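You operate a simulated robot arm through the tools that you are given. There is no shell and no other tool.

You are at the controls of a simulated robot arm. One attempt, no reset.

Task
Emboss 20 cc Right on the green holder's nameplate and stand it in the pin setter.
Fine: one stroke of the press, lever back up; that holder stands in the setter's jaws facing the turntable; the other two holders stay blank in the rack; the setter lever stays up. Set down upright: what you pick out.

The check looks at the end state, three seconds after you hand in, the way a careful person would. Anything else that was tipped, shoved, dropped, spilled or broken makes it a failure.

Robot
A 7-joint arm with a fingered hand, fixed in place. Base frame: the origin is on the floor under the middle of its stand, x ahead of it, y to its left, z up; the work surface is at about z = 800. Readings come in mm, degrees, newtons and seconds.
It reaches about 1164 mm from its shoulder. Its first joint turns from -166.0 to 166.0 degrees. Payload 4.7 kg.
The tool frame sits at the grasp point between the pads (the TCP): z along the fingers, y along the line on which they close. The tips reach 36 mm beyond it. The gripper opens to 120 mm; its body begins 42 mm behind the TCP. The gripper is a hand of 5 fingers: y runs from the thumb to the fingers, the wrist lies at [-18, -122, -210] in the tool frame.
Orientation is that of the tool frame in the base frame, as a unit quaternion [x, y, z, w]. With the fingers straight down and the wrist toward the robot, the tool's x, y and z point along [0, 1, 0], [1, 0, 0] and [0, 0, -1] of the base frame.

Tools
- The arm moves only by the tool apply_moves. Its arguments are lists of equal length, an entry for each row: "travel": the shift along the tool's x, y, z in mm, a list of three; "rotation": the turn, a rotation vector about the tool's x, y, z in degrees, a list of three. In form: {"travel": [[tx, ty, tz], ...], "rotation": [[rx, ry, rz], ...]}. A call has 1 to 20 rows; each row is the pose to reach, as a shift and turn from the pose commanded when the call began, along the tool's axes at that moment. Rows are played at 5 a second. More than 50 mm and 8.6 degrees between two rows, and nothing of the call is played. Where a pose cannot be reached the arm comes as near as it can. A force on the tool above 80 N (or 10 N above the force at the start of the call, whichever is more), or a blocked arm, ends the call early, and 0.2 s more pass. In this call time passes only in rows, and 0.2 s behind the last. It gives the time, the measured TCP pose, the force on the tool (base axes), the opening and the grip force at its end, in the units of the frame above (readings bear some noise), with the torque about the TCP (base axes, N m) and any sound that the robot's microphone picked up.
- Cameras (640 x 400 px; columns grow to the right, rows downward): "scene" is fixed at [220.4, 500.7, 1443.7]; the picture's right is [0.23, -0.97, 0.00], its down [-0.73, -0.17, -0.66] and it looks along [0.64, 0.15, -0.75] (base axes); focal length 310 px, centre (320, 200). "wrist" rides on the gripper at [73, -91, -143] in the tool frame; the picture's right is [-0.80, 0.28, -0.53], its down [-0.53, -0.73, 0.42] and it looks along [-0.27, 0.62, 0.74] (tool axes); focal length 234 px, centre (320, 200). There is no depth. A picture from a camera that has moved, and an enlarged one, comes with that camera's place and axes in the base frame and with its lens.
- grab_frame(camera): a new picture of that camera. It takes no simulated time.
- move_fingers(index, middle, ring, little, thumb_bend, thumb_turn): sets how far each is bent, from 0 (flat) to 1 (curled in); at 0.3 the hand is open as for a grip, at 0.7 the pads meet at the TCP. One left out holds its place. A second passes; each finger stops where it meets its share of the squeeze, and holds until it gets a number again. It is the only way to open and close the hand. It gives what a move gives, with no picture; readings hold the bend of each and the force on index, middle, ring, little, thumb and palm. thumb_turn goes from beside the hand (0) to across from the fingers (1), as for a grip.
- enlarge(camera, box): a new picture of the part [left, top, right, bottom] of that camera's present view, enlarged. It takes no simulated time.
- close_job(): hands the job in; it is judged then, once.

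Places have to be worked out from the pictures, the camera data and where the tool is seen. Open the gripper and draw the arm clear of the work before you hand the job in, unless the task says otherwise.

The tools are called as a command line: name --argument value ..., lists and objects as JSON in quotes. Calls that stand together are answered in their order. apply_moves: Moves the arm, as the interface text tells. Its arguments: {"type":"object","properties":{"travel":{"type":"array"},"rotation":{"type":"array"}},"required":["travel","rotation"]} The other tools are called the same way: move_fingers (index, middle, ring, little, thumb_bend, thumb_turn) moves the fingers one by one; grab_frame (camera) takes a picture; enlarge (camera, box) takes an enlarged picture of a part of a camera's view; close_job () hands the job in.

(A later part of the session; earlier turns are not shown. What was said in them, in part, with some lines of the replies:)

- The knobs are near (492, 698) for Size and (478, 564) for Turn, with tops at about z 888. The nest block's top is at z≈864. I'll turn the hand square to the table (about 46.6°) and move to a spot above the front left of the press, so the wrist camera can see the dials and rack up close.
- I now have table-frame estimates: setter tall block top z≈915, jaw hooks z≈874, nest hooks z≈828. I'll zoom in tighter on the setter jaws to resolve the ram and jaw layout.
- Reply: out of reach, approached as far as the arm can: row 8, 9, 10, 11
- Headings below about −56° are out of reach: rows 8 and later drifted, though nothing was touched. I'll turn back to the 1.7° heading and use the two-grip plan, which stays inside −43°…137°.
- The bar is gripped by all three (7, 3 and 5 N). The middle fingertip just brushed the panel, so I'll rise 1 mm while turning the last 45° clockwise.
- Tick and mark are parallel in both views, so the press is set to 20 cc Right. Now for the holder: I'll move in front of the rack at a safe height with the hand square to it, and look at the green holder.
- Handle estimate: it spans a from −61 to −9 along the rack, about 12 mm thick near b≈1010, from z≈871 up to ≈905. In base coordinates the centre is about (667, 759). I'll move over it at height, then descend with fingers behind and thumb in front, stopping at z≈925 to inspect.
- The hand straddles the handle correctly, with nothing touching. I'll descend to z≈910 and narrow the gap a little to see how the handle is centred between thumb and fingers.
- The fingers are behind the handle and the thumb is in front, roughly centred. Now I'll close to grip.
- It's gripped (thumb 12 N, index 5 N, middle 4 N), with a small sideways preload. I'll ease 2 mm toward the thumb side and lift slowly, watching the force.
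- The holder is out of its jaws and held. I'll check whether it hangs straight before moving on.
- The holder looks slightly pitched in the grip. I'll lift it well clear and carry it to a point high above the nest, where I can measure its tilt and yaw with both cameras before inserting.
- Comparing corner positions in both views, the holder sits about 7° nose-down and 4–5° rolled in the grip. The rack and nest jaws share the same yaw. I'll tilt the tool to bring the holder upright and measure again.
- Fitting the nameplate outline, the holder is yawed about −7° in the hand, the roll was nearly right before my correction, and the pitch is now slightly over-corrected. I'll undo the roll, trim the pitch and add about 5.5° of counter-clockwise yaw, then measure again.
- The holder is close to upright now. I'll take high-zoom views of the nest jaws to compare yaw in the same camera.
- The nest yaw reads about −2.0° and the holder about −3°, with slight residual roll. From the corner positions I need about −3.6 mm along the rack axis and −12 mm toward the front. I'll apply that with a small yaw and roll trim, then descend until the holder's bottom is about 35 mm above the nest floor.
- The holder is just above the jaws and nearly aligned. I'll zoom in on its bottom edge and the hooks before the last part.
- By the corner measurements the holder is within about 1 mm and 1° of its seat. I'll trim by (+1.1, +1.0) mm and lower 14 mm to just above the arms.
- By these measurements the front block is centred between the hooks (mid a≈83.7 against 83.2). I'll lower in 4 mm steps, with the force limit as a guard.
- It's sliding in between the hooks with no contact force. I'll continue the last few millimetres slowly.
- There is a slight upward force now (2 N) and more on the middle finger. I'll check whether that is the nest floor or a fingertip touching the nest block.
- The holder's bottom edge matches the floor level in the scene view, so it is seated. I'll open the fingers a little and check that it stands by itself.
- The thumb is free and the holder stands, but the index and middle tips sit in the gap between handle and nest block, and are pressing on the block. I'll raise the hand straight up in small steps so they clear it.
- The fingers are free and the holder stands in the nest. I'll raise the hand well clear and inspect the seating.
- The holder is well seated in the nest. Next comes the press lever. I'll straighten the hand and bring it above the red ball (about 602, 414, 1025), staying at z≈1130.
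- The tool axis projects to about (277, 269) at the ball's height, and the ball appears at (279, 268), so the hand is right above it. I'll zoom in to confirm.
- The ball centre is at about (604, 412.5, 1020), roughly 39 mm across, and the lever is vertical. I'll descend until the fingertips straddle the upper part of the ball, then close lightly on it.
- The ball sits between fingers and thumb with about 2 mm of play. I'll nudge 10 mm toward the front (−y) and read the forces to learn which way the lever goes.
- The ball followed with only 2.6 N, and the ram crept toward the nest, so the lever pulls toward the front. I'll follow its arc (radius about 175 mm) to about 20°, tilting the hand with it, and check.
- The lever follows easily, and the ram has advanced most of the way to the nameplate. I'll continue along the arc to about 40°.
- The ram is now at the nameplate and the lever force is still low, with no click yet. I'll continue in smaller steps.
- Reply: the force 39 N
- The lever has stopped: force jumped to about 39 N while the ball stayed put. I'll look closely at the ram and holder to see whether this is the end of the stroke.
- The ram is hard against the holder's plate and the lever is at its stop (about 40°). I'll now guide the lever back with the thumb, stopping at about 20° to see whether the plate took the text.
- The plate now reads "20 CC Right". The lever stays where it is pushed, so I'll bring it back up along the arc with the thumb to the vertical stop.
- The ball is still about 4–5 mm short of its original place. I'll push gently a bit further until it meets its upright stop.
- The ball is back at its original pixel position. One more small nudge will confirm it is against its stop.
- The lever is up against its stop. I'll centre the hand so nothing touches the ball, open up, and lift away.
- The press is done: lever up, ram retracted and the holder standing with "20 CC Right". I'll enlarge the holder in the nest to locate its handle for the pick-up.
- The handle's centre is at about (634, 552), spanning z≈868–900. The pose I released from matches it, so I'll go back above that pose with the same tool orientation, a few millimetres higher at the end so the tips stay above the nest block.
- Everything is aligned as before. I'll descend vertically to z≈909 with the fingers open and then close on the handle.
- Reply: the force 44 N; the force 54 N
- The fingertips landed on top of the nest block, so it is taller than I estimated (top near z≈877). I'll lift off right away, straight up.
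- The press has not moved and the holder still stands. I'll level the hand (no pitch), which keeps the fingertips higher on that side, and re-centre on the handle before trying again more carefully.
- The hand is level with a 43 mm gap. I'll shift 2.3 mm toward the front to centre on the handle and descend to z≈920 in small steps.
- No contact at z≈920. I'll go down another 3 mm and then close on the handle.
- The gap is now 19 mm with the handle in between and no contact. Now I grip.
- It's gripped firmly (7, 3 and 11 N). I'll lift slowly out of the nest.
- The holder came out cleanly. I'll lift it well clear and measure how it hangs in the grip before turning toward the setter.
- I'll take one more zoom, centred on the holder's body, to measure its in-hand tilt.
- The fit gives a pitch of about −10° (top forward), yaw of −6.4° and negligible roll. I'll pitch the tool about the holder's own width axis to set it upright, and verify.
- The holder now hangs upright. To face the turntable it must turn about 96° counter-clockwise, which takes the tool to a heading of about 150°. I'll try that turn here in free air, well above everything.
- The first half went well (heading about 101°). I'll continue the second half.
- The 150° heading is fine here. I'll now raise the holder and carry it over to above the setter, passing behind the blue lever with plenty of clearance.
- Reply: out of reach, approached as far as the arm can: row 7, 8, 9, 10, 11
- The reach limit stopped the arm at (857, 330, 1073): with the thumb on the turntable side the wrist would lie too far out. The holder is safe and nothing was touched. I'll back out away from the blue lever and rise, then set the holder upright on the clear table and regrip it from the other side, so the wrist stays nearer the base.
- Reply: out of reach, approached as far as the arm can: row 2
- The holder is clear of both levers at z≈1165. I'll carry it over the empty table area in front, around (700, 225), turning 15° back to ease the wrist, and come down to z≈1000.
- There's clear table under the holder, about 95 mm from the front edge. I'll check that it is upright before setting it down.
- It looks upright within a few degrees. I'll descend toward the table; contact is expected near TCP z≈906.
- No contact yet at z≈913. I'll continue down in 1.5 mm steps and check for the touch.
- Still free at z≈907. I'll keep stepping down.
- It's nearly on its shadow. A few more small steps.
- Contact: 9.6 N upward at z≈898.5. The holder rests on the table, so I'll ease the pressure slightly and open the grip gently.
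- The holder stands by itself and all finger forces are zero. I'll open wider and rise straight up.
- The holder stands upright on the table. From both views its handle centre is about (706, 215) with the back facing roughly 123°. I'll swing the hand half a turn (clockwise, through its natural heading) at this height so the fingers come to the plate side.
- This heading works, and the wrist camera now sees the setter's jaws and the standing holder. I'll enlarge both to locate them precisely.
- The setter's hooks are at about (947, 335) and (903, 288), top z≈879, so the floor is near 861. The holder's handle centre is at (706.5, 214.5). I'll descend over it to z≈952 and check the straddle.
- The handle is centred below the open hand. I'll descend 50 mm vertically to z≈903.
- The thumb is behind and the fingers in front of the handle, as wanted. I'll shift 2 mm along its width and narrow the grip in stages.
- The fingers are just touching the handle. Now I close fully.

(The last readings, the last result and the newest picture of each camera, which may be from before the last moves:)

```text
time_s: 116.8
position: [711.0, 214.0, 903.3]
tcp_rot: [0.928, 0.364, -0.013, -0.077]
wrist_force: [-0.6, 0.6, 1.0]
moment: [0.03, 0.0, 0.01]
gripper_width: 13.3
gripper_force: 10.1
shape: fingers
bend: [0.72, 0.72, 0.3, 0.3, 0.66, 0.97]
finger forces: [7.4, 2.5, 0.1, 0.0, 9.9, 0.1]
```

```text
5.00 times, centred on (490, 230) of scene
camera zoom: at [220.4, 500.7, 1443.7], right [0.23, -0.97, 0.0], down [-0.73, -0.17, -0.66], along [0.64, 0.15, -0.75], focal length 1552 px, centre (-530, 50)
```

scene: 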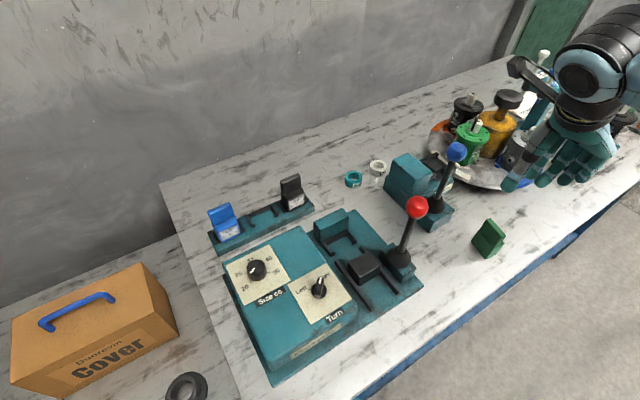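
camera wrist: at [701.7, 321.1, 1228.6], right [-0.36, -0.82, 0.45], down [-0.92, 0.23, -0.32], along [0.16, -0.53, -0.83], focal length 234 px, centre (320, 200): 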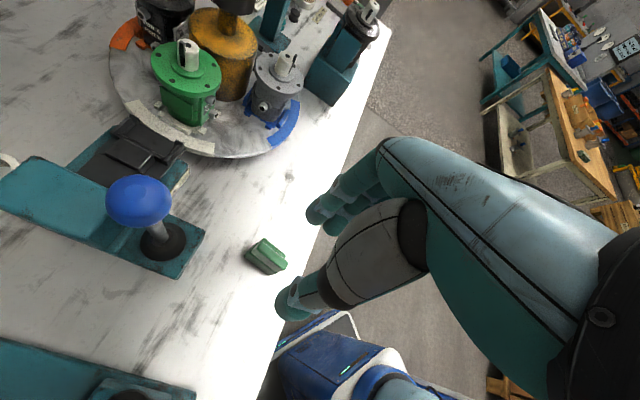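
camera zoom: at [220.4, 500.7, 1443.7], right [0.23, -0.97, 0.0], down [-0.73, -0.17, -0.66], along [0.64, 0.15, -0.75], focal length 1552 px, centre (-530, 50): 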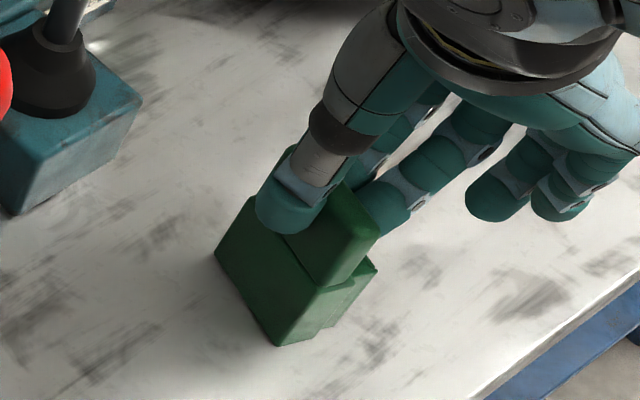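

It's gripped (7, 2.5 and 10 N) and standing straight. I'll lift it and look.

apply_moves --travel '[[0.15, -0.8, -5], [0.6, -3.1, -20], [1.5, -7.7, -50], [2.7, -13.9, -90], [3.6, -18.4, -120]]' --rotation '[[0, 0, 0], [0, 0, 0], [0, 0, 0], [0, 0, 0], [0, 0, 0]]'

enlarge --camera "scene" --box '[460, 150, 560, 250]'

enlarge --camera "wrist" --box '[230, 170, 370, 300]'

```text
time_s: 118.0
position: [711.0, 214.1, 1024.2]
tcp_rot: [0.929, 0.362, -0.013, -0.077]
wrist_force: [-0.1, -0.2, 0.3]
moment: [0.04, -0.01, 0.0]
gripper_width: 13.2
gripper_force: 9.8
shape: fingers
bend: [0.72, 0.72, 0.3, 0.3, 0.66, 0.97]
finger forces: [7.4, 2.5, 0.1, 0.1, 9.9, 0.0]
```

```text
4.00 times, centred on (510, 200) of scene
camera zoom: at [220.4, 500.7, 1443.7], right [0.23, -0.97, 0.0], down [-0.73, -0.17, -0.66], along [0.64, 0.15, -0.75], focal length 1242 px, centre (-440, 200)
```

zoom: 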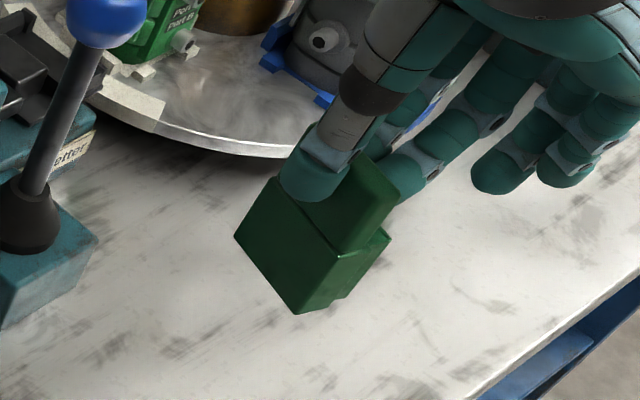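

```text
3.08 times, centred on (300, 235) of wrist
camera zoom: at [714.3, 310.3, 1181.8], right [-0.36, -0.82, 0.45], down [-0.92, 0.23, -0.32], along [0.16, -0.53, -0.83], focal length 720 px, centre (382, 92)
```

zoom: 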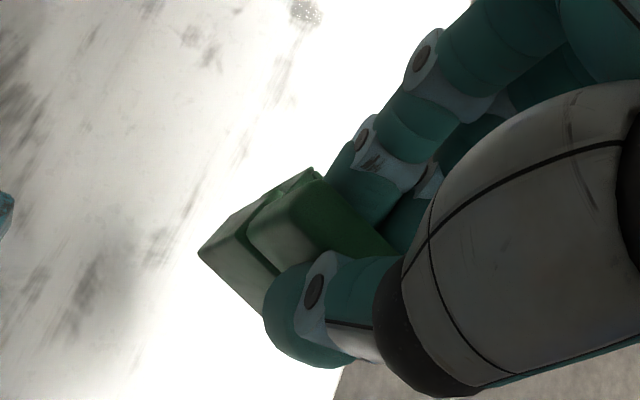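

The holder hangs upright with its face about −61°; the tool heading for the setter is about −31°. I'll rise to z≈1120 and carry it over above the setter's jaws, turning 16.6° on the way.

apply_moves --travel '[[1.45, -7.4, -47.4], [2.9, -14.7, -94.7], [40.2, -2.9, -95.4], [77.4, 8.9, -96.1], [114.7, 20.7, -96.8], [151.9, 32.5, -97.5], [189.2, 44.3, -98.2], [226.4, 56.1, -98.9]]' --rotation '[[0, 0, 0], [0, 0, 0], [0.08, -0.42, -2.73], [0.17, -0.85, -5.46], [0.25, -1.27, -8.19], [0.33, -1.69, -10.9], [0.42, -2.12, -13.6], [0.5, -2.54, -16.37]]'

grab_frame --camera "scene"

grab_frame --camera "wrist"

```text
time_s: 119.8
position: [922.8, 313.3, 1122.0]
tcp_rot: [0.866, 0.494, -0.023, -0.075]
wrist_force: [-0.4, -0.1, 0.4]
moment: [-0.01, -0.01, 0.02]
gripper_width: 13.4
gripper_force: 9.9
shape: fingers
bend: [0.72, 0.72, 0.3, 0.3, 0.66, 0.97]
finger forces: [7.4, 2.5, 0.0, 0.0, 9.9, 0.0]
```

```text
taken
```

scene: 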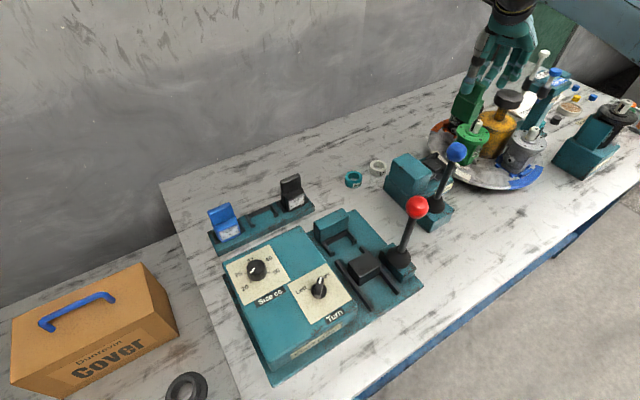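

```text
taken
camera wrist: at [897.7, 405.9, 1280.0], right [-0.11, -0.89, 0.45], down [-0.94, -0.04, -0.33], along [0.31, -0.46, -0.83], focal length 234 px, centre (320, 200)
```

wrist: 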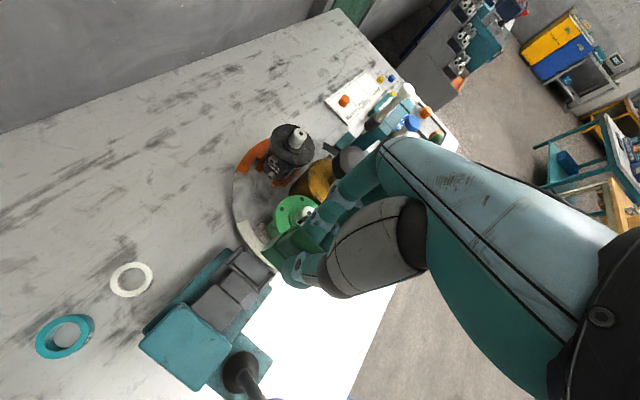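

The holder is now high above the setter, face toward the turntable. I'll enlarge the views to measure alignment with the jaws.

enlarge --camera "wrist" --box '[190, 200, 330, 320]'

enlarge --camera "scene" --box '[420, 60, 520, 190]'

enlarge --camera "scene" --box '[440, 80, 490, 130]'

```text
3.33 times, centred on (260, 260) of wrist
camera zoom: at [897.7, 405.9, 1280.0], right [-0.11, -0.89, 0.45], down [-0.94, -0.04, -0.33], along [0.31, -0.46, -0.83], focal length 781 px, centre (520, 0)
```

zoom: 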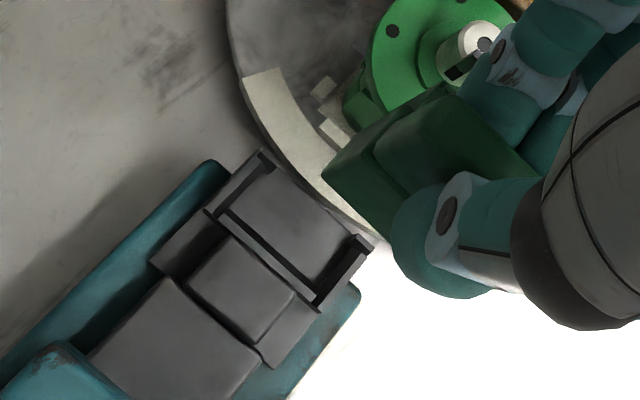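

```text
3.08 times, centred on (470, 125) of scene
camera zoom: at [220.4, 500.7, 1443.7], right [0.23, -0.97, 0.0], down [-0.73, -0.17, -0.66], along [0.64, 0.15, -0.75], focal length 955 px, centre (-142, 431)
```

zoom: 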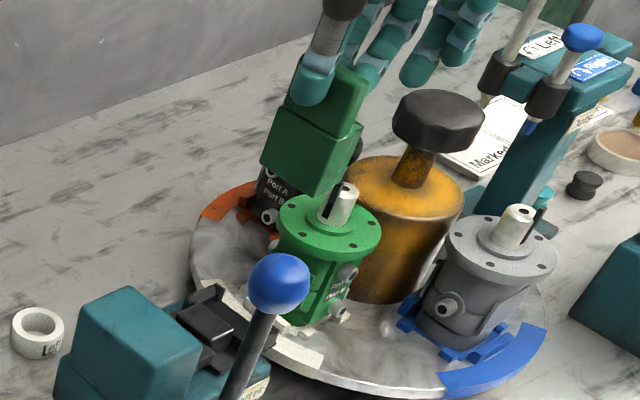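

```text
8.00 times, centred on (465, 105) of scene
camera zoom: at [220.4, 500.7, 1443.7], right [0.23, -0.97, 0.0], down [-0.73, -0.17, -0.66], along [0.64, 0.15, -0.75], focal length 2484 px, centre (-840, 960)
```

zoom: 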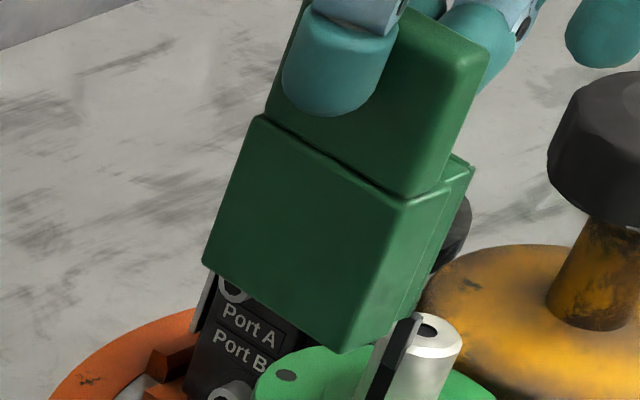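

The near-vertical wrist view gives hooks at about (955.5, 333.5) and (910.7, 287.3), top z≈871, and the holder needs about +9.5 mm in x. First I'll bend the ring and little fingers in a bit so they stay clear of the green motor, then shift and descend to z≈1000.

move_fingers --ring 0.55 --little 0.55

apply_moves --travel '[[4.7, 8.3, -1.1], [3.3, 14.4, 38.4], [2, 20.5, 77.9], [0.6, 26.6, 117.5]]' --rotation '[[0.03, -0.15, -0.99], [0.03, -0.15, -0.99], [0.03, -0.15, -0.99], [0.03, -0.15, -0.99]]'

enlarge --camera "wrist" --box '[200, 190, 340, 310]'

enlarge --camera "scene" --box '[415, 100, 485, 180]'

```text
time_s: 120.8
position: [922.5, 312.4, 1121.9]
tcp_rot: [0.866, 0.494, -0.024, -0.075]
wrist_force: [-0.9, -0.6, -1.2]
moment: [-0.03, -0.01, 0.01]
gripper_width: 13.5
gripper_force: 10.4
shape: fingers
bend: [0.72, 0.72, 0.55, 0.55, 0.66, 0.97]
finger forces: [7.3, 2.5, 0.1, 0.0, 9.9, 0.0]
```

```text
time_s: 121.8
position: [930.8, 311.3, 1000.9]
tcp_rot: [0.862, 0.501, -0.023, -0.074]
wrist_force: [-0.1, -0.4, -0.5]
moment: [0.0, -0.07, 0.01]
gripper_width: 13.6
gripper_force: 9.9
shape: fingers
bend: [0.72, 0.72, 0.55, 0.55, 0.66, 0.97]
finger forces: [7.3, 2.5, 0.0, 0.0, 9.9, 0.1]
```

```text
3.33 times, centred on (270, 250) of wrist
camera zoom: at [905.0, 404.3, 1158.9], right [-0.1, -0.89, 0.45], down [-0.94, -0.06, -0.33], along [0.32, -0.46, -0.83], focal length 781 px, centre (487, 33)
```

zoom: 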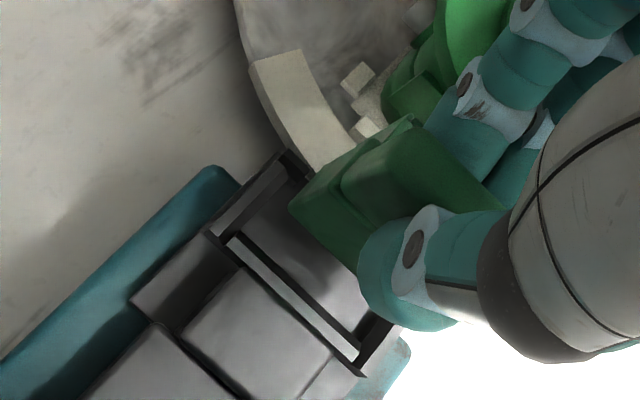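

```text
5.00 times, centred on (450, 140) of scene
camera zoom: at [220.4, 500.7, 1443.7], right [0.23, -0.97, 0.0], down [-0.73, -0.17, -0.66], along [0.64, 0.15, -0.75], focal length 1552 px, centre (-330, 500)
```

zoom: 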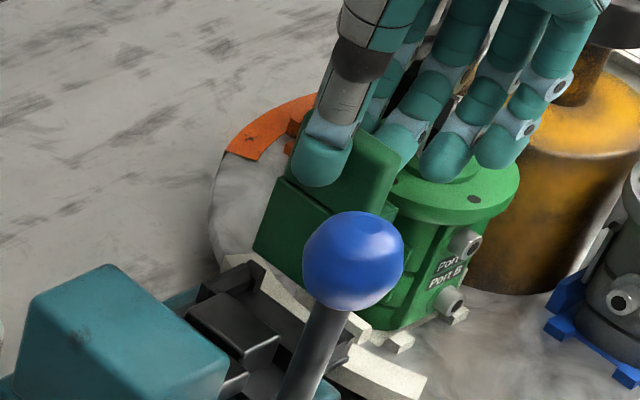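

In this view the holder needs about 2.5 mm back and 1.6 mm sideways to line up with the jaws. I'll apply that and descend to just above the hook tops, with the bottom at about 876.

apply_moves --travel '[[2.2, -2, 0.4], [1.8, -0.3, 11.3], [1.4, 1.3, 22.1]]' --rotation '[[0, 0, 0], [0, 0, 0], [0, 0, 0]]'

enlarge --camera "wrist" --box '[210, 190, 330, 300]'

enlarge --camera "wrist" --box '[250, 190, 310, 250]'

enlarge --camera "scene" --box '[415, 120, 475, 190]'

```text
time_s: 122.6
position: [930.3, 314.4, 978.1]
tcp_rot: [0.862, 0.5, -0.025, -0.074]
wrist_force: [0.3, 0.6, -0.5]
moment: [0.01, 0.02, -0.06]
gripper_width: 13.7
gripper_force: 10.1
shape: fingers
bend: [0.72, 0.72, 0.55, 0.55, 0.66, 0.97]
finger forces: [7.4, 2.5, 0.0, 0.1, 9.9, 0.0]
```

```text
3.64 times, centred on (270, 245) of wrist
camera zoom: at [904.9, 407.7, 1135.9], right [-0.1, -0.89, 0.45], down [-0.94, -0.06, -0.32], along [0.32, -0.46, -0.83], focal length 852 px, centre (502, 36)
```

zoom: 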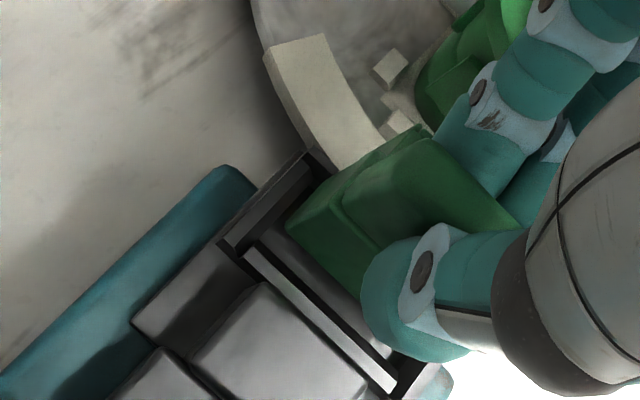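

```text
6.67 times, centred on (280, 220) of wrist
camera zoom: at [904.9, 407.7, 1135.9], right [-0.1, -0.89, 0.45], down [-0.94, -0.06, -0.32], along [0.32, -0.46, -0.83], focal length 1561 px, centre (587, 67)
```

zoom: 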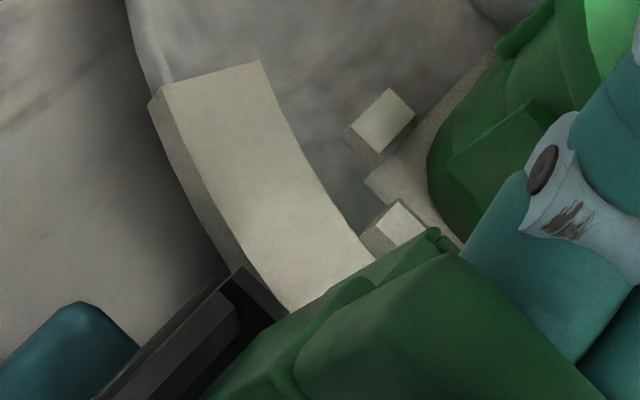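

```text
5.71 times, centred on (445, 155) of scene
camera zoom: at [220.4, 500.7, 1443.7], right [0.23, -0.97, 0.0], down [-0.73, -0.17, -0.66], along [0.64, 0.15, -0.75], focal length 1774 px, centre (-394, 457)
```

zoom: 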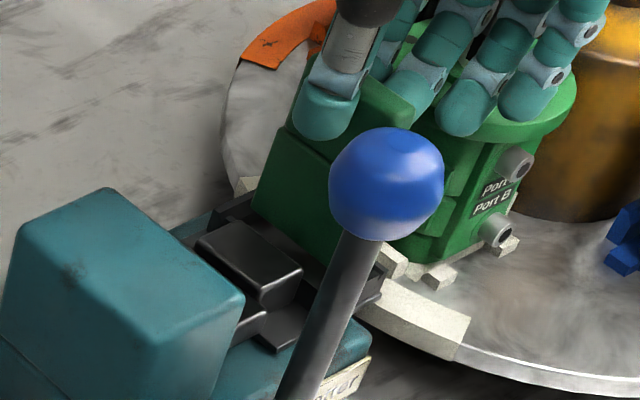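

The holder's corner is about 4–5 mm inside the near arm and its back clears the back bar, so it is lined up. I'll lower in small steps, watching the force.

apply_moves --travel '[[-0.1, 0.45, 3], [-0.2, 0.9, 6], [-0.3, 1.4, 9], [-0.4, 1.8, 12]]' --rotation '[[0, 0, 0], [0, 0, 0], [0, 0, 0], [0, 0, 0]]'

enlarge --camera "wrist" --box '[210, 190, 330, 300]'

enlarge --camera "scene" --box '[415, 120, 475, 190]'

```text
time_s: 123.6
position: [930.7, 314.9, 966.2]
tcp_rot: [0.862, 0.5, -0.025, -0.075]
wrist_force: [-0.8, -0.7, 0.4]
moment: [-0.01, 0.0, -0.03]
gripper_width: 13.6
gripper_force: 10.0
shape: fingers
bend: [0.72, 0.72, 0.55, 0.55, 0.66, 0.97]
finger forces: [7.3, 2.6, 0.7, 0.0, 10.0, 0.1]
```

```text
3.64 times, centred on (270, 245) of wrist
camera zoom: at [905.0, 407.9, 1124.2], right [-0.1, -0.89, 0.45], down [-0.94, -0.06, -0.32], along [0.31, -0.46, -0.83], focal length 852 px, centre (502, 36)
```

zoom: 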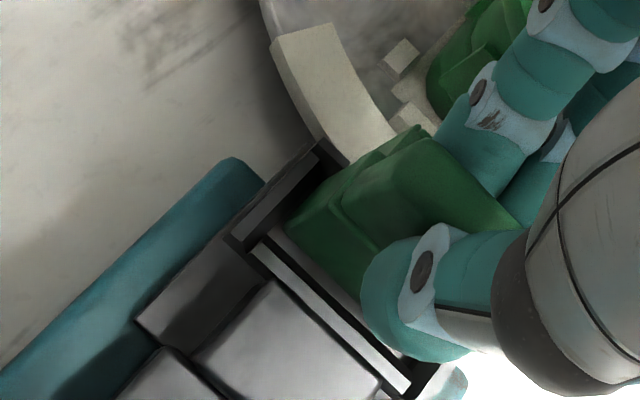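

```text
5.71 times, centred on (445, 155) of scene
camera zoom: at [220.4, 500.7, 1443.7], right [0.23, -0.97, 0.0], down [-0.73, -0.17, -0.66], along [0.64, 0.15, -0.75], focal length 1774 px, centre (-394, 457)
```

zoom: 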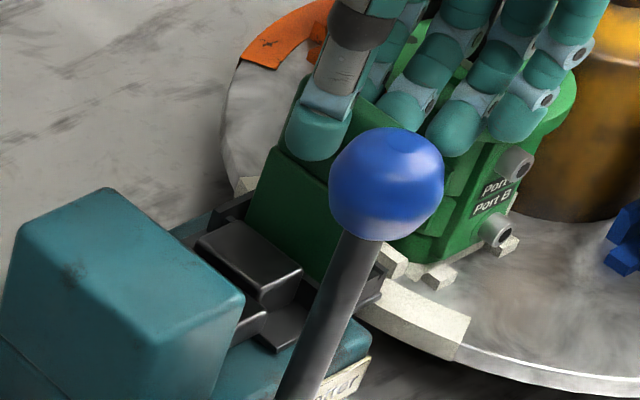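

The ring finger shows a slight 0.7 N touch, possibly on the green motor's flange. I'll zoom in there before going further.

enlarge --camera "scene" --box '[445, 95, 505, 165]'

enlarge --camera "wrist" --box '[310, 120, 400, 220]'

```text
5.71 times, centred on (475, 130) of scene
camera zoom: at [220.4, 500.7, 1443.7], right [0.23, -0.97, 0.0], down [-0.73, -0.17, -0.66], along [0.64, 0.15, -0.75], focal length 1774 px, centre (-566, 600)
```

zoom: 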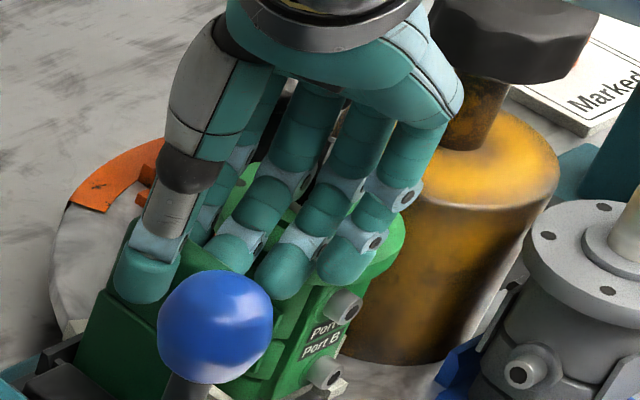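

```text
4.00 times, centred on (355, 170) of wrist
camera zoom: at [905.0, 407.9, 1124.2], right [-0.1, -0.89, 0.45], down [-0.94, -0.06, -0.32], along [0.31, -0.46, -0.83], focal length 937 px, centre (180, 320)
```

zoom: 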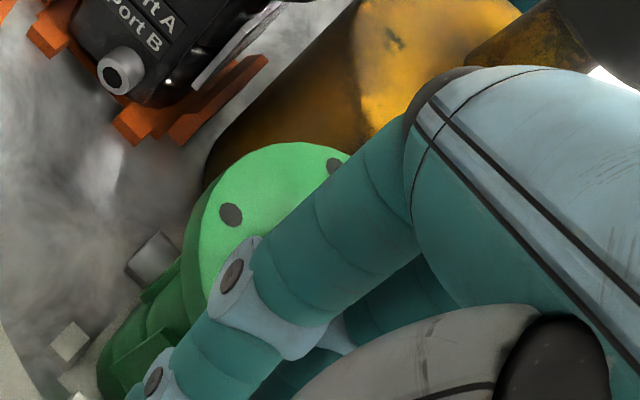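

I can't see a clear contact. I'll re-read the forces with a null move to tell whether that reading is real.

apply_moves --travel '[[0, 0, 0]]' --rotation '[[0, 0, 0]]'

```text
time_s: 124.0
position: [930.3, 315.7, 965.8]
tcp_rot: [0.862, 0.501, -0.025, -0.074]
wrist_force: [-0.9, -0.1, 1.0]
moment: [-0.02, 0.01, 0.0]
gripper_width: 13.4
gripper_force: 10.1
shape: fingers
bend: [0.72, 0.72, 0.55, 0.55, 0.66, 0.97]
finger forces: [7.4, 2.5, 0.6, 0.1, 9.9, 0.0]
```

A steady 0.6 N on the ring finger is real but light. I'll tuck the ring and little fingers in slightly more, away from the motor, and see if it goes away.

move_fingers --ring 0.61 --little 0.61

enlarge --camera "scene" --box '[445, 95, 505, 165]'

```text
time_s: 125.0
position: [930.5, 315.3, 966.0]
tcp_rot: [0.862, 0.501, -0.025, -0.075]
wrist_force: [-0.2, -0.2, -0.8]
moment: [0.01, 0.02, -0.03]
gripper_width: 13.4
gripper_force: 9.6
shape: fingers
bend: [0.72, 0.72, 0.61, 0.61, 0.66, 0.97]
finger forces: [7.3, 2.6, 0.0, 0.1, 9.9, 0.1]
```

```text
5.71 times, centred on (475, 130) of scene
camera zoom: at [220.4, 500.7, 1443.7], right [0.23, -0.97, 0.0], down [-0.73, -0.17, -0.66], along [0.64, 0.15, -0.75], focal length 1774 px, centre (-566, 600)
```

zoom: 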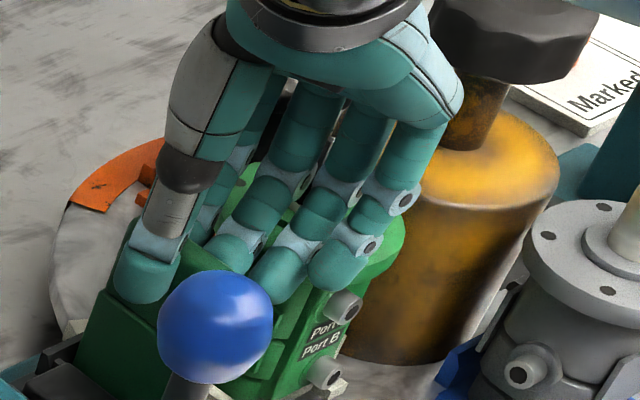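

The touch vanished, so it was on the motor side. I'll tuck those fingers a little more and continue lowering in small steps.

move_fingers --ring 0.66 --little 0.66

apply_moves --travel '[[-0.07, 0.3, 2], [-0.14, 0.6, 4], [-0.2, 0.9, 6]]' --rotation '[[0, 0, 0], [0, 0, 0], [0, 0, 0]]'

enlarge --camera "wrist" --box '[210, 190, 330, 300]'

```text
time_s: 126.0
position: [930.6, 315.0, 966.6]
tcp_rot: [0.862, 0.5, -0.026, -0.075]
wrist_force: [1.0, -0.5, -1.2]
moment: [-0.02, -0.01, -0.02]
gripper_width: 13.1
gripper_force: 9.7
shape: fingers
bend: [0.72, 0.72, 0.66, 0.66, 0.66, 0.97]
finger forces: [7.3, 2.6, 0.0, 0.1, 9.8, 0.1]
```

```text
time_s: 126.8
position: [929.8, 314.0, 962.4]
tcp_rot: [0.862, 0.501, -0.024, -0.073]
wrist_force: [0.6, -0.7, 6.5]
moment: [0.03, 0.04, -0.05]
gripper_width: 13.2
gripper_force: 10.6
shape: fingers
bend: [0.72, 0.73, 0.66, 0.66, 0.66, 0.97]
finger forces: [8.1, 3.1, 0.1, 0.1, 10.6, 0.0]
```

```text
3.64 times, centred on (270, 245) of wrist
camera zoom: at [904.7, 407.8, 1119.4], right [-0.1, -0.89, 0.45], down [-0.94, -0.06, -0.33], along [0.32, -0.46, -0.83], focal length 852 px, centre (502, 36)
```

zoom: 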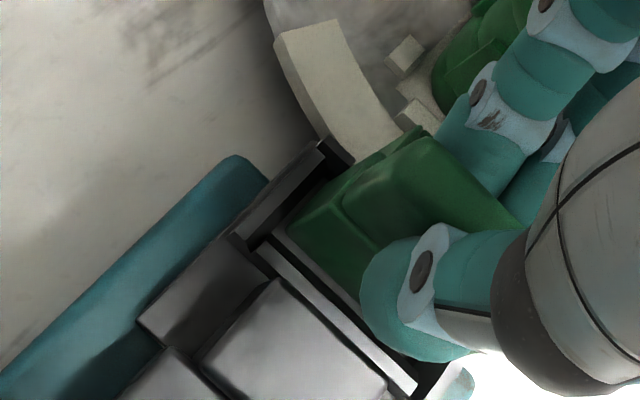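

Contact with 6.5 N at z≈962, meaning the holder's bottom is at about 859. I need to check whether that is the jaw floor or a hook.

enlarge --camera "scene" --box '[425, 130, 465, 180]'

enlarge --camera "wrist" --box '[265, 215, 305, 255]'

enlarge --camera "wrist" --box '[280, 250, 345, 305]'

```text
8.00 times, centred on (445, 155) of scene
camera zoom: at [220.4, 500.7, 1443.7], right [0.23, -0.97, 0.0], down [-0.73, -0.17, -0.66], along [0.64, 0.15, -0.75], focal length 2484 px, centre (-680, 560)
```

zoom: 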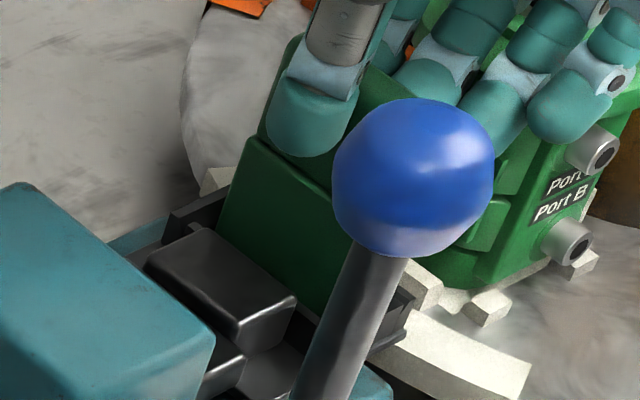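

```text
10.00 times, centred on (285, 235) of wrist
camera zoom: at [904.7, 407.8, 1119.4], right [-0.1, -0.89, 0.45], down [-0.94, -0.06, -0.33], along [0.32, -0.46, -0.83], focal length 2342 px, centre (670, -150)
```

zoom: 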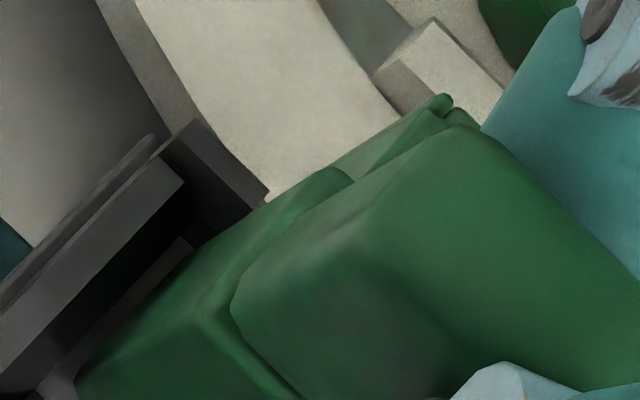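

```text
7.27 times, centred on (312, 278) of wrist
camera zoom: at [904.7, 407.8, 1119.4], right [-0.1, -0.89, 0.45], down [-0.94, -0.06, -0.33], along [0.32, -0.46, -0.83], focal length 1703 px, centre (374, -364)
```

zoom: 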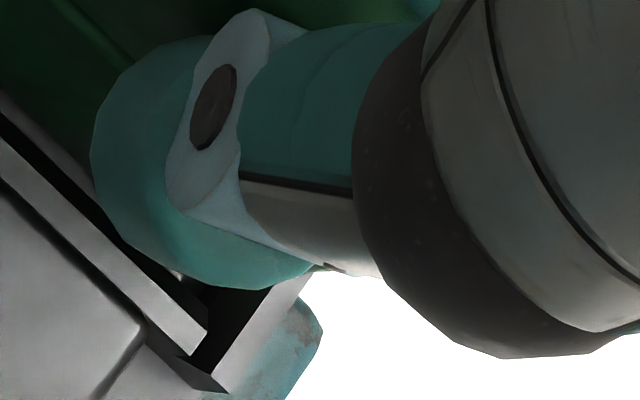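

Seen from above, the holder's corner sits inside the arm and behind the hook, at the expected seat position. I'll press down slightly more to see whether it's on a stiff floor.

apply_moves --travel '[[-0.05, 0.2, 1.2], [-0.1, 0.4, 2.4]]' --rotation '[[0, 0, 0], [0, 0, 0]]'

```text
time_s: 127.4
position: [930.6, 315.3, 959.5]
tcp_rot: [0.862, 0.501, -0.023, -0.073]
wrist_force: [3.2, 0.0, 14.1]
moment: [0.16, 0.0, 0.0]
gripper_width: 13.1
gripper_force: 12.7
shape: fingers
bend: [0.72, 0.73, 0.66, 0.66, 0.66, 0.96]
finger forces: [9.8, 3.7, 0.0, 0.0, 11.5, 0.1]
```

The force rises stiffly (14 N), so it stands on a solid floor. I'll relieve the pressure and open the grip gently, keeping the fingers' outward travel small because of the motor.

apply_moves --travel '[[0.07, -0.3, -2], [0.1, -0.45, -3]]' --rotation '[[0, 0, 0], [0, 0, 0]]'

move_fingers --index 0.66 --middle 0.66 --thumb_bend 0.59

enlarge --camera "wrist" --box '[210, 180, 350, 300]'

enlarge --camera "scene" --box '[415, 100, 485, 190]'

```text
time_s: 128.0
position: [931.9, 314.6, 961.0]
tcp_rot: [0.863, 0.5, -0.025, -0.075]
wrist_force: [2.5, 0.3, 8.5]
moment: [0.07, -0.02, 0.01]
gripper_width: 13.4
gripper_force: 12.0
shape: fingers
bend: [0.72, 0.73, 0.66, 0.66, 0.66, 0.96]
finger forces: [9.3, 3.0, 0.0, 0.0, 11.0, 0.0]
```

```text
time_s: 129.0
position: [929.9, 314.5, 962.1]
tcp_rot: [0.862, 0.501, -0.025, -0.074]
wrist_force: [-0.7, 0.2, 0.4]
moment: [0.0, 0.01, -0.03]
gripper_width: 25.3
gripper_force: 0.1
shape: fingers
bend: [0.66, 0.66, 0.66, 0.66, 0.59, 0.97]
finger forces: [0.0, 0.1, 0.0, 0.0, 0.0, 0.0]
```

```text
3.33 times, centred on (280, 240) of wrist
camera zoom: at [905.0, 407.9, 1118.7], right [-0.1, -0.89, 0.45], down [-0.94, -0.06, -0.32], along [0.31, -0.46, -0.83], focal length 781 px, centre (453, 67)
```

zoom: 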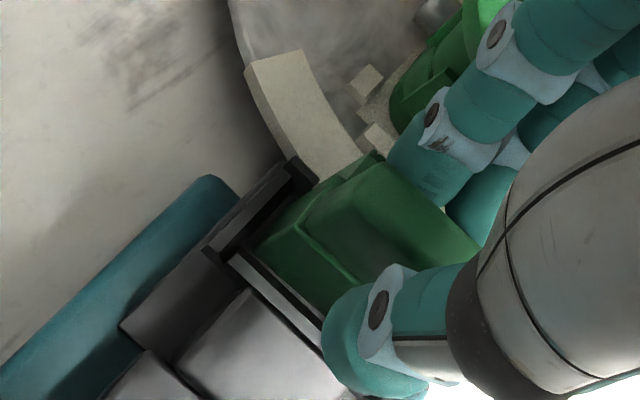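

```text
4.44 times, centred on (450, 145) of scene
camera zoom: at [220.4, 500.7, 1443.7], right [0.23, -0.97, 0.0], down [-0.73, -0.17, -0.66], along [0.64, 0.15, -0.75], focal length 1380 px, centre (-258, 444)
```

zoom: 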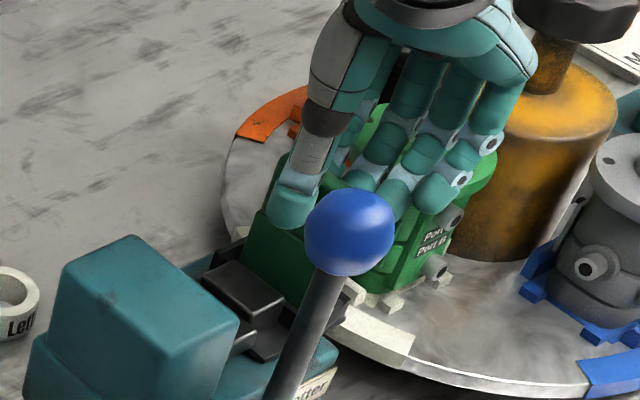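

The holder stands in the jaws with no finger forces. I'll open slightly more and rise straight up.

move_fingers --index 0.62 --middle 0.62 --thumb_bend 0.54

apply_moves --travel '[[0.3, -1.5, -10], [0.7, -3, -20], [1.2, -5.3, -35], [1.9, -8.4, -55], [3.1, -13.7, -90], [4.5, -19.8, -130]]' --rotation '[[0, 0, 0], [0, 0, 0], [0, 0, 0], [0, 0, 0], [0, 0, 0], [0, 0, 0]]'

enlarge --camera "wrist" --box '[190, 190, 330, 310]'

enlarge --camera "scene" --box '[415, 100, 485, 190]'

grab_frame --camera "wrist"

```text
time_s: 130.0
position: [931.5, 316.6, 961.0]
tcp_rot: [0.862, 0.5, -0.025, -0.074]
wrist_force: [-2.3, 0.9, 1.2]
moment: [0.02, 0.02, -0.02]
gripper_width: 38.6
gripper_force: 1.9
shape: fingers
bend: [0.62, 0.64, 0.66, 0.66, 0.54, 0.97]
finger forces: [0.1, 3.5, 0.0, 0.0, 0.1, 0.0]
```

```text
time_s: 131.4
position: [931.2, 314.6, 1092.8]
tcp_rot: [0.862, 0.5, -0.025, -0.074]
wrist_force: [-0.1, 0.4, -0.4]
moment: [0.01, 0.02, 0.03]
gripper_width: 38.5
gripper_force: 0.2
shape: fingers
bend: [0.62, 0.62, 0.66, 0.66, 0.54, 0.97]
finger forces: [0.0, 0.0, 0.1, 0.1, 0.0, 0.1]
```

```text
3.33 times, centred on (260, 250) of wrist
camera zoom: at [906.0, 407.4, 1250.6], right [-0.1, -0.89, 0.45], down [-0.94, -0.06, -0.32], along [0.31, -0.46, -0.83], focal length 781 px, centre (520, 33)
```

zoom: 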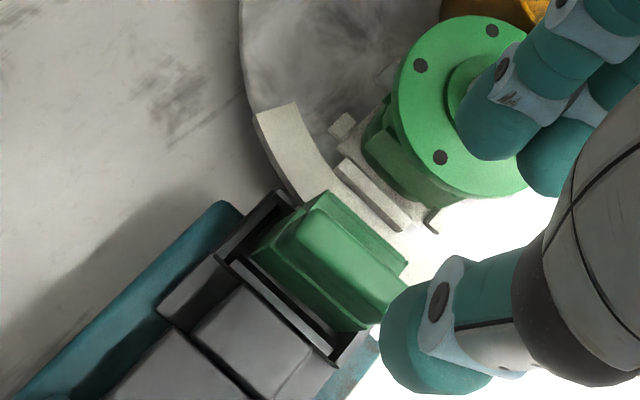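

```text
4.44 times, centred on (450, 145) of scene
camera zoom: at [220.4, 500.7, 1443.7], right [0.23, -0.97, 0.0], down [-0.73, -0.17, -0.66], along [0.64, 0.15, -0.75], focal length 1380 px, centre (-258, 444)
```

zoom: 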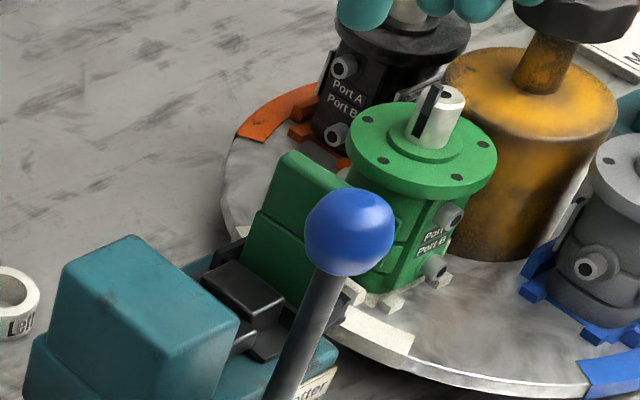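

```text
taken
camera wrist: at [906.0, 407.4, 1250.6], right [-0.1, -0.89, 0.45], down [-0.94, -0.06, -0.32], along [0.31, -0.46, -0.83], focal length 234 px, centre (320, 200)
```

wrist: 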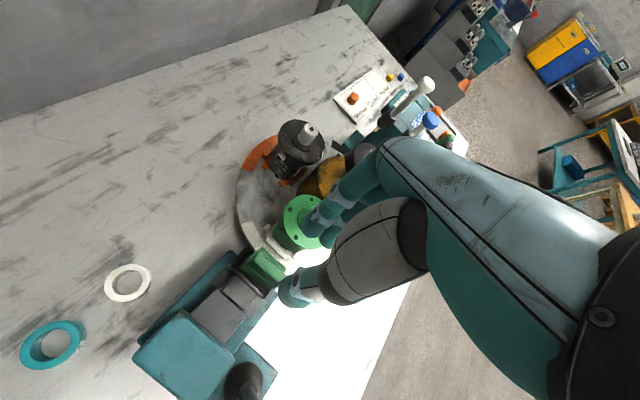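

The middle fingertip grazed the motor flange with about 3.5 N as it opened. I'll now check that the holder is seated properly and that the motor and turntable are unmoved.

enlarge --camera "scene" --box '[425, 125, 475, 175]'

enlarge --camera "wrist" --box '[230, 230, 300, 300]'

enlarge --camera "scene" --box '[380, 60, 600, 220]'

```text
8.00 times, centred on (450, 150) of scene
camera zoom: at [220.4, 500.7, 1443.7], right [0.23, -0.97, 0.0], down [-0.73, -0.17, -0.66], along [0.64, 0.15, -0.75], focal length 2484 px, centre (-720, 600)
```

zoom: 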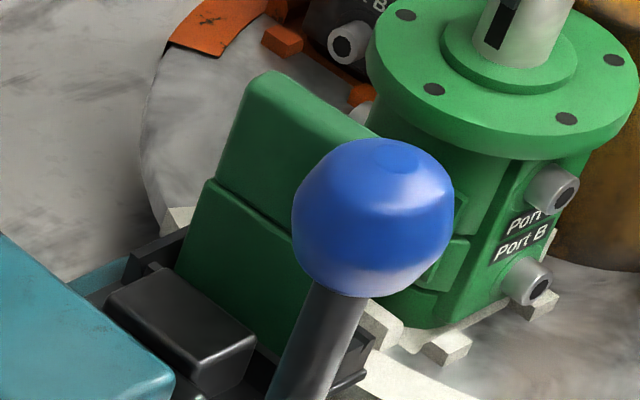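

```text
5.71 times, centred on (265, 265) of wrist
camera zoom: at [906.0, 407.4, 1250.6], right [-0.1, -0.89, 0.45], down [-0.94, -0.06, -0.32], along [0.31, -0.46, -0.83], focal length 1338 px, centre (634, -171)
```

zoom: 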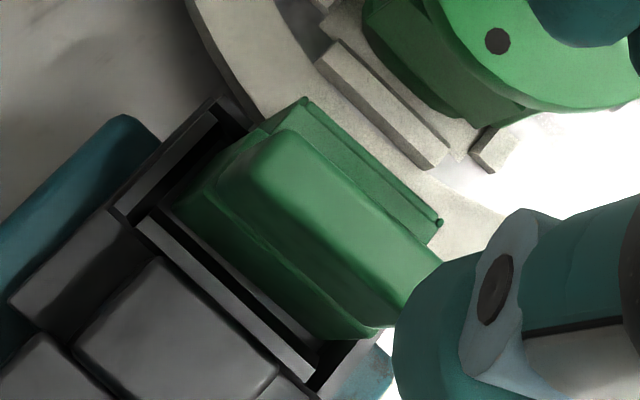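

```text
2.50 times, centred on (490, 140) of scene
camera zoom: at [220.4, 500.7, 1443.7], right [0.23, -0.97, 0.0], down [-0.73, -0.17, -0.66], along [0.64, 0.15, -0.75], focal length 776 px, centre (-105, 350)
```

zoom: 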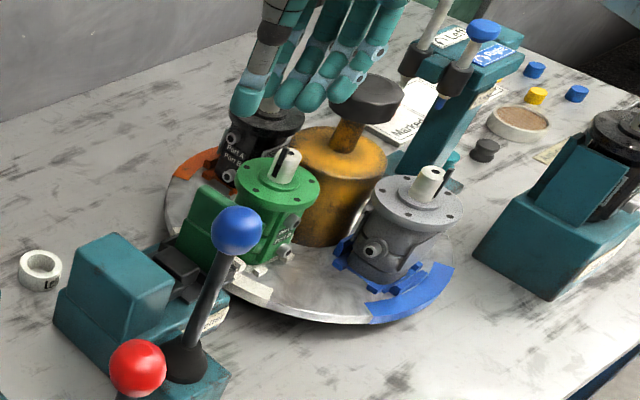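

The turntable and motors look exactly as in the first picture. The handle's top (z≈947) and the contact height both agree with the holder standing on the jaw floor (about 857). I'll now raise the arm and draw it back toward the front, past the blue lever at height.

apply_moves --travel '[[1.7, -7.5, -49.4], [-31, -30.9, -47], [-63.7, -54.4, -44.6], [-96.3, -77.8, -42.1], [-129, -101.2, -39.7], [-161.6, -124.7, -37.3], [-194.3, -148.1, -34.9]]' --rotation '[[0, 0, 0], [0, 0, 0], [0, 0, 0], [0, 0, 0], [0, 0, 0], [0, 0, 0], [0, 0, 0]]'

move_fingers --index 0.3 --middle 0.3 --ring 0.3 --little 0.3 --thumb_bend 0.3

grab_frame --camera "scene"

grab_frame --camera "wrist"

enlarge --camera "scene" --box '[380, 100, 500, 220]'

```text
time_s: 133.0
position: [711.1, 215.2, 1143.4]
tcp_rot: [0.862, 0.5, -0.025, -0.075]
wrist_force: [1.3, 0.3, -1.3]
moment: [-0.01, 0.06, -0.02]
gripper_width: 38.4
gripper_force: 0.1
shape: fingers
bend: [0.62, 0.62, 0.66, 0.66, 0.54, 0.98]
finger forces: [0.1, 0.0, 0.0, 0.0, 0.1, 0.0]
```

```text
time_s: 134.0
position: [711.3, 214.3, 1144.0]
tcp_rot: [0.862, 0.5, -0.025, -0.074]
wrist_force: [-0.3, 0.6, 0.8]
moment: [0.01, -0.03, 0.03]
gripper_width: 121.8
gripper_force: 0.1
shape: fingers
bend: [0.3, 0.3, 0.3, 0.3, 0.3, 0.98]
finger forces: [0.0, 0.0, 0.0, 0.0, 0.0, 0.0]
```

```text
taken
```

scene: 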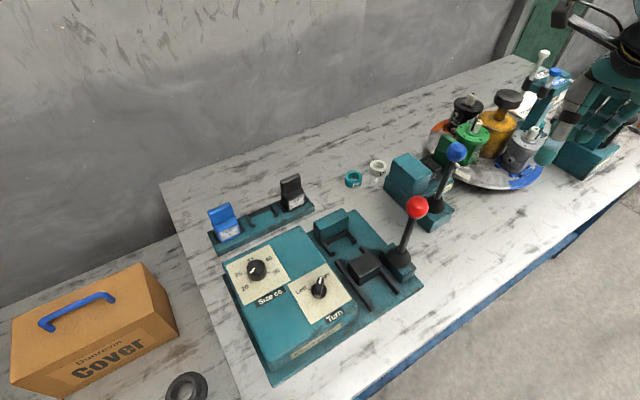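

```text
taken
camera wrist: at [685.6, 307.5, 1301.7], right [-0.1, -0.89, 0.45], down [-0.94, -0.06, -0.32], along [0.31, -0.46, -0.83], focal length 234 px, centre (320, 200)
```

wrist: 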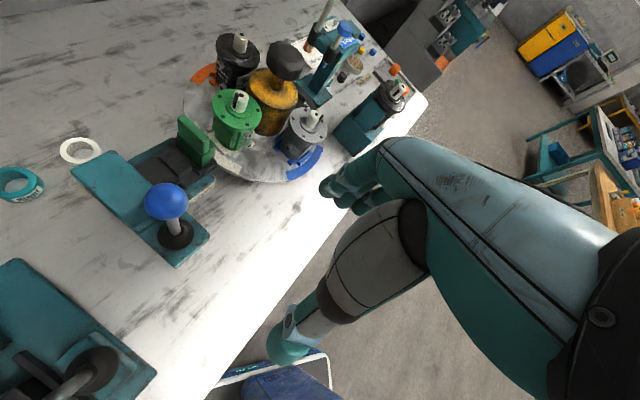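

```text
3.33 times, centred on (440, 160) of scene
camera zoom: at [220.4, 500.7, 1443.7], right [0.23, -0.97, 0.0], down [-0.73, -0.17, -0.66], along [0.64, 0.15, -0.75], focal length 1035 px, centre (-80, 333)
```

zoom: 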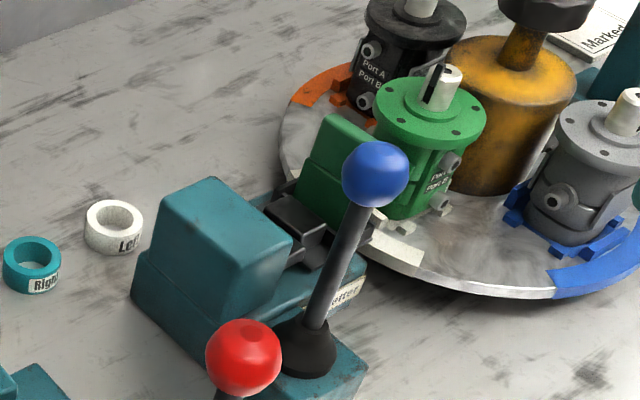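

The gripper is open and the arm is clear. From here the wrist camera gets a different angle on the holder in the setter, so I'll inspect its seating closely.

enlarge --camera "wrist" --box '[160, 110, 250, 190]'

enlarge --camera "wrist" --box '[180, 130, 220, 170]'

enlarge --camera "scene" --box '[190, 160, 350, 260]'

enlarge --camera "scene" --box '[300, 180, 440, 320]'

```text
5.00 times, centred on (205, 150) of wrist
camera zoom: at [685.6, 307.5, 1301.7], right [-0.1, -0.89, 0.45], down [-0.94, -0.06, -0.32], along [0.31, -0.46, -0.83], focal length 1171 px, centre (895, 450)
```

zoom: 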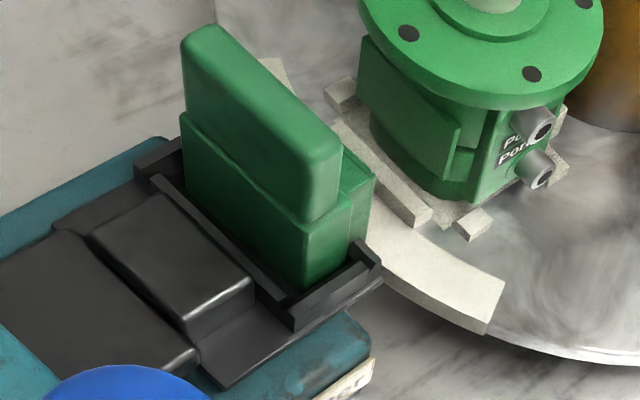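

```text
10.00 times, centred on (200, 150) of wrist
camera zoom: at [685.6, 307.5, 1301.7], right [-0.1, -0.89, 0.45], down [-0.94, -0.06, -0.32], along [0.31, -0.46, -0.83], focal length 2342 px, centre (1520, 700)
```

zoom: 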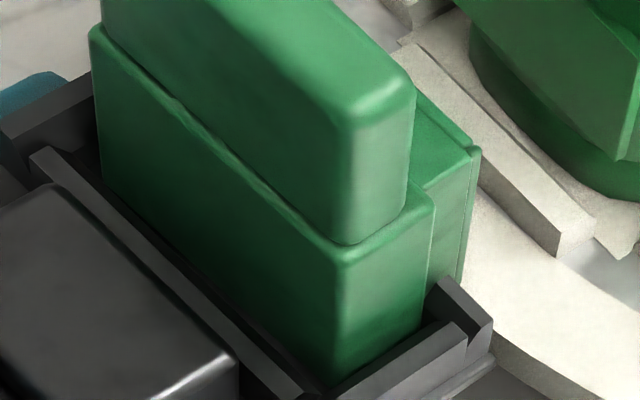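

```text
4.00 times, centred on (270, 210) of scene
camera zoom: at [220.4, 500.7, 1443.7], right [0.23, -0.97, 0.0], down [-0.73, -0.17, -0.66], along [0.64, 0.15, -0.75], focal length 1242 px, centre (520, 160)
```

zoom: 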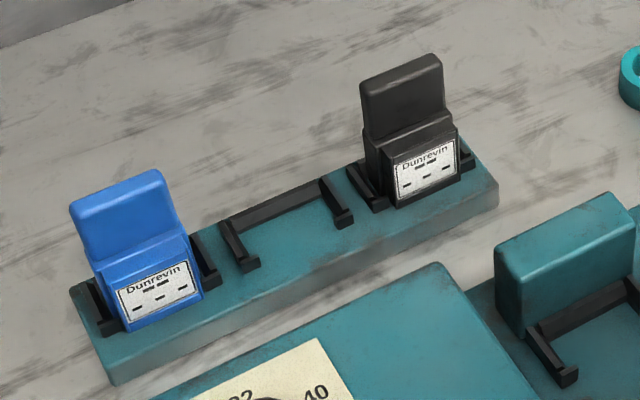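

```text
2.86 times, centred on (370, 250) of scene
camera zoom: at [220.4, 500.7, 1443.7], right [0.23, -0.97, 0.0], down [-0.73, -0.17, -0.66], along [0.64, 0.15, -0.75], focal length 887 px, centre (177, 57)
```

zoom: 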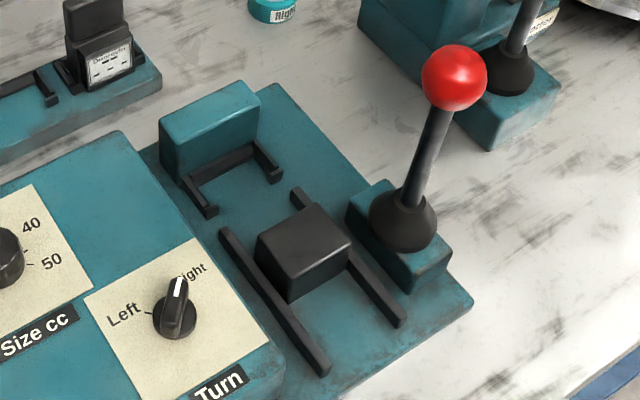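

The holder stands squarely in the setter's jaws, upright and facing the turntable. The press lever is up, and the blue and black holders are blank in the rack. I'll draw the arm a little further back before handing in.

apply_moves --travel '[[-31, -27, -12], [-62, -54, -24], [-93, -81, -36], [-124, -108, -48]]' --rotation '[[0, 0, 0], [0, 0, 0], [0, 0, 0], [0, 0, 0]]'

grab_frame --camera "scene"

enlarge --camera "scene" --box '[225, 240, 365, 320]'

```text
time_s: 135.0
position: [562.4, 155.6, 1202.2]
tcp_rot: [0.862, 0.5, -0.026, -0.073]
wrist_force: [0.5, 0.7, -0.7]
moment: [-0.01, 0.05, -0.03]
gripper_width: 122.1
gripper_force: 0.1
shape: fingers
bend: [0.3, 0.3, 0.3, 0.3, 0.3, 0.98]
finger forces: [0.1, 0.0, 0.0, 0.0, 0.0, 0.0]
```

```text
taken
```

scene: 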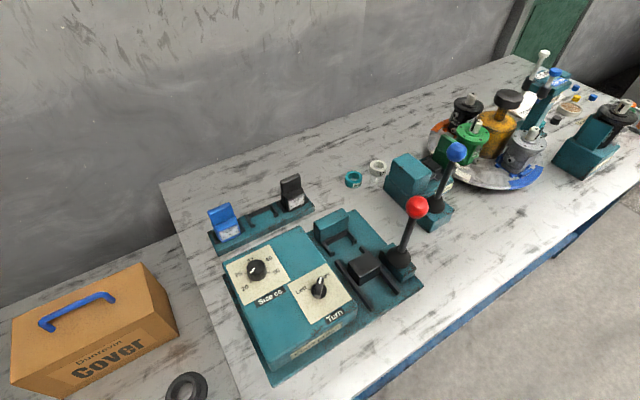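

```text
4.57 times, centred on (295, 280) of scene
camera zoom: at [220.4, 500.7, 1443.7], right [0.23, -0.97, 0.0], down [-0.73, -0.17, -0.66], along [0.64, 0.15, -0.75], focal length 1419 px, centre (434, -166)
```

zoom: 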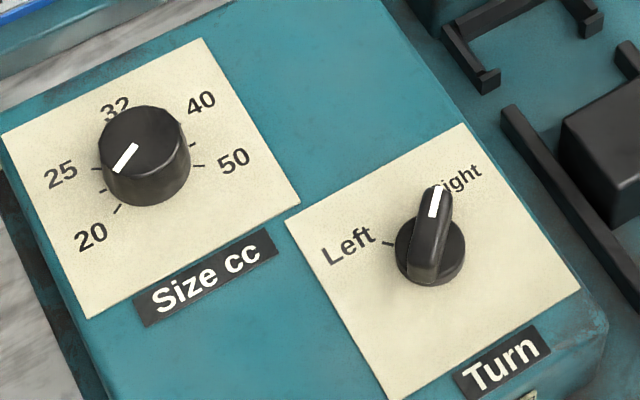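

Everything in the scene is in its required final state: the embossed green holder is in the setter facing the turntable, both levers are up, the other two holders are blank in the rack, and the arm is clear with the gripper open. I'm handing the job in.

close_job

```text
The job is handed in.
```

I embossed the green holder's nameplate with "20 CC Right" and stood it in the pin setter's jaws, facing the turntable. I've handed the job in.

- **Press:** I set the dials to 20 cc and Right and gave one stroke. The lever is back up at its stop.
- **Other holders:** the blue and black ones are still blank in the rack, and the setter lever is still up.

These contacts and detours along the way could matter to the check:

- **Nest block:** while I was reaching for the holder to take it out, the fingertips pressed on top of the press's nest block with about 50 N. Nothing moved that I could see.
- **Green motor:** a fingertip touched its flange with about 3.5 N as I let go of the holder. The turntable and motors look the same as in the first picture.
- **Table set-down:** the arm could not reach the setter with the first grip. I stood the holder upright on the clear table, gripped it from the other side, and then placed it.

I judged that the holder is fully down on the jaw floor from the contact force and the camera views.
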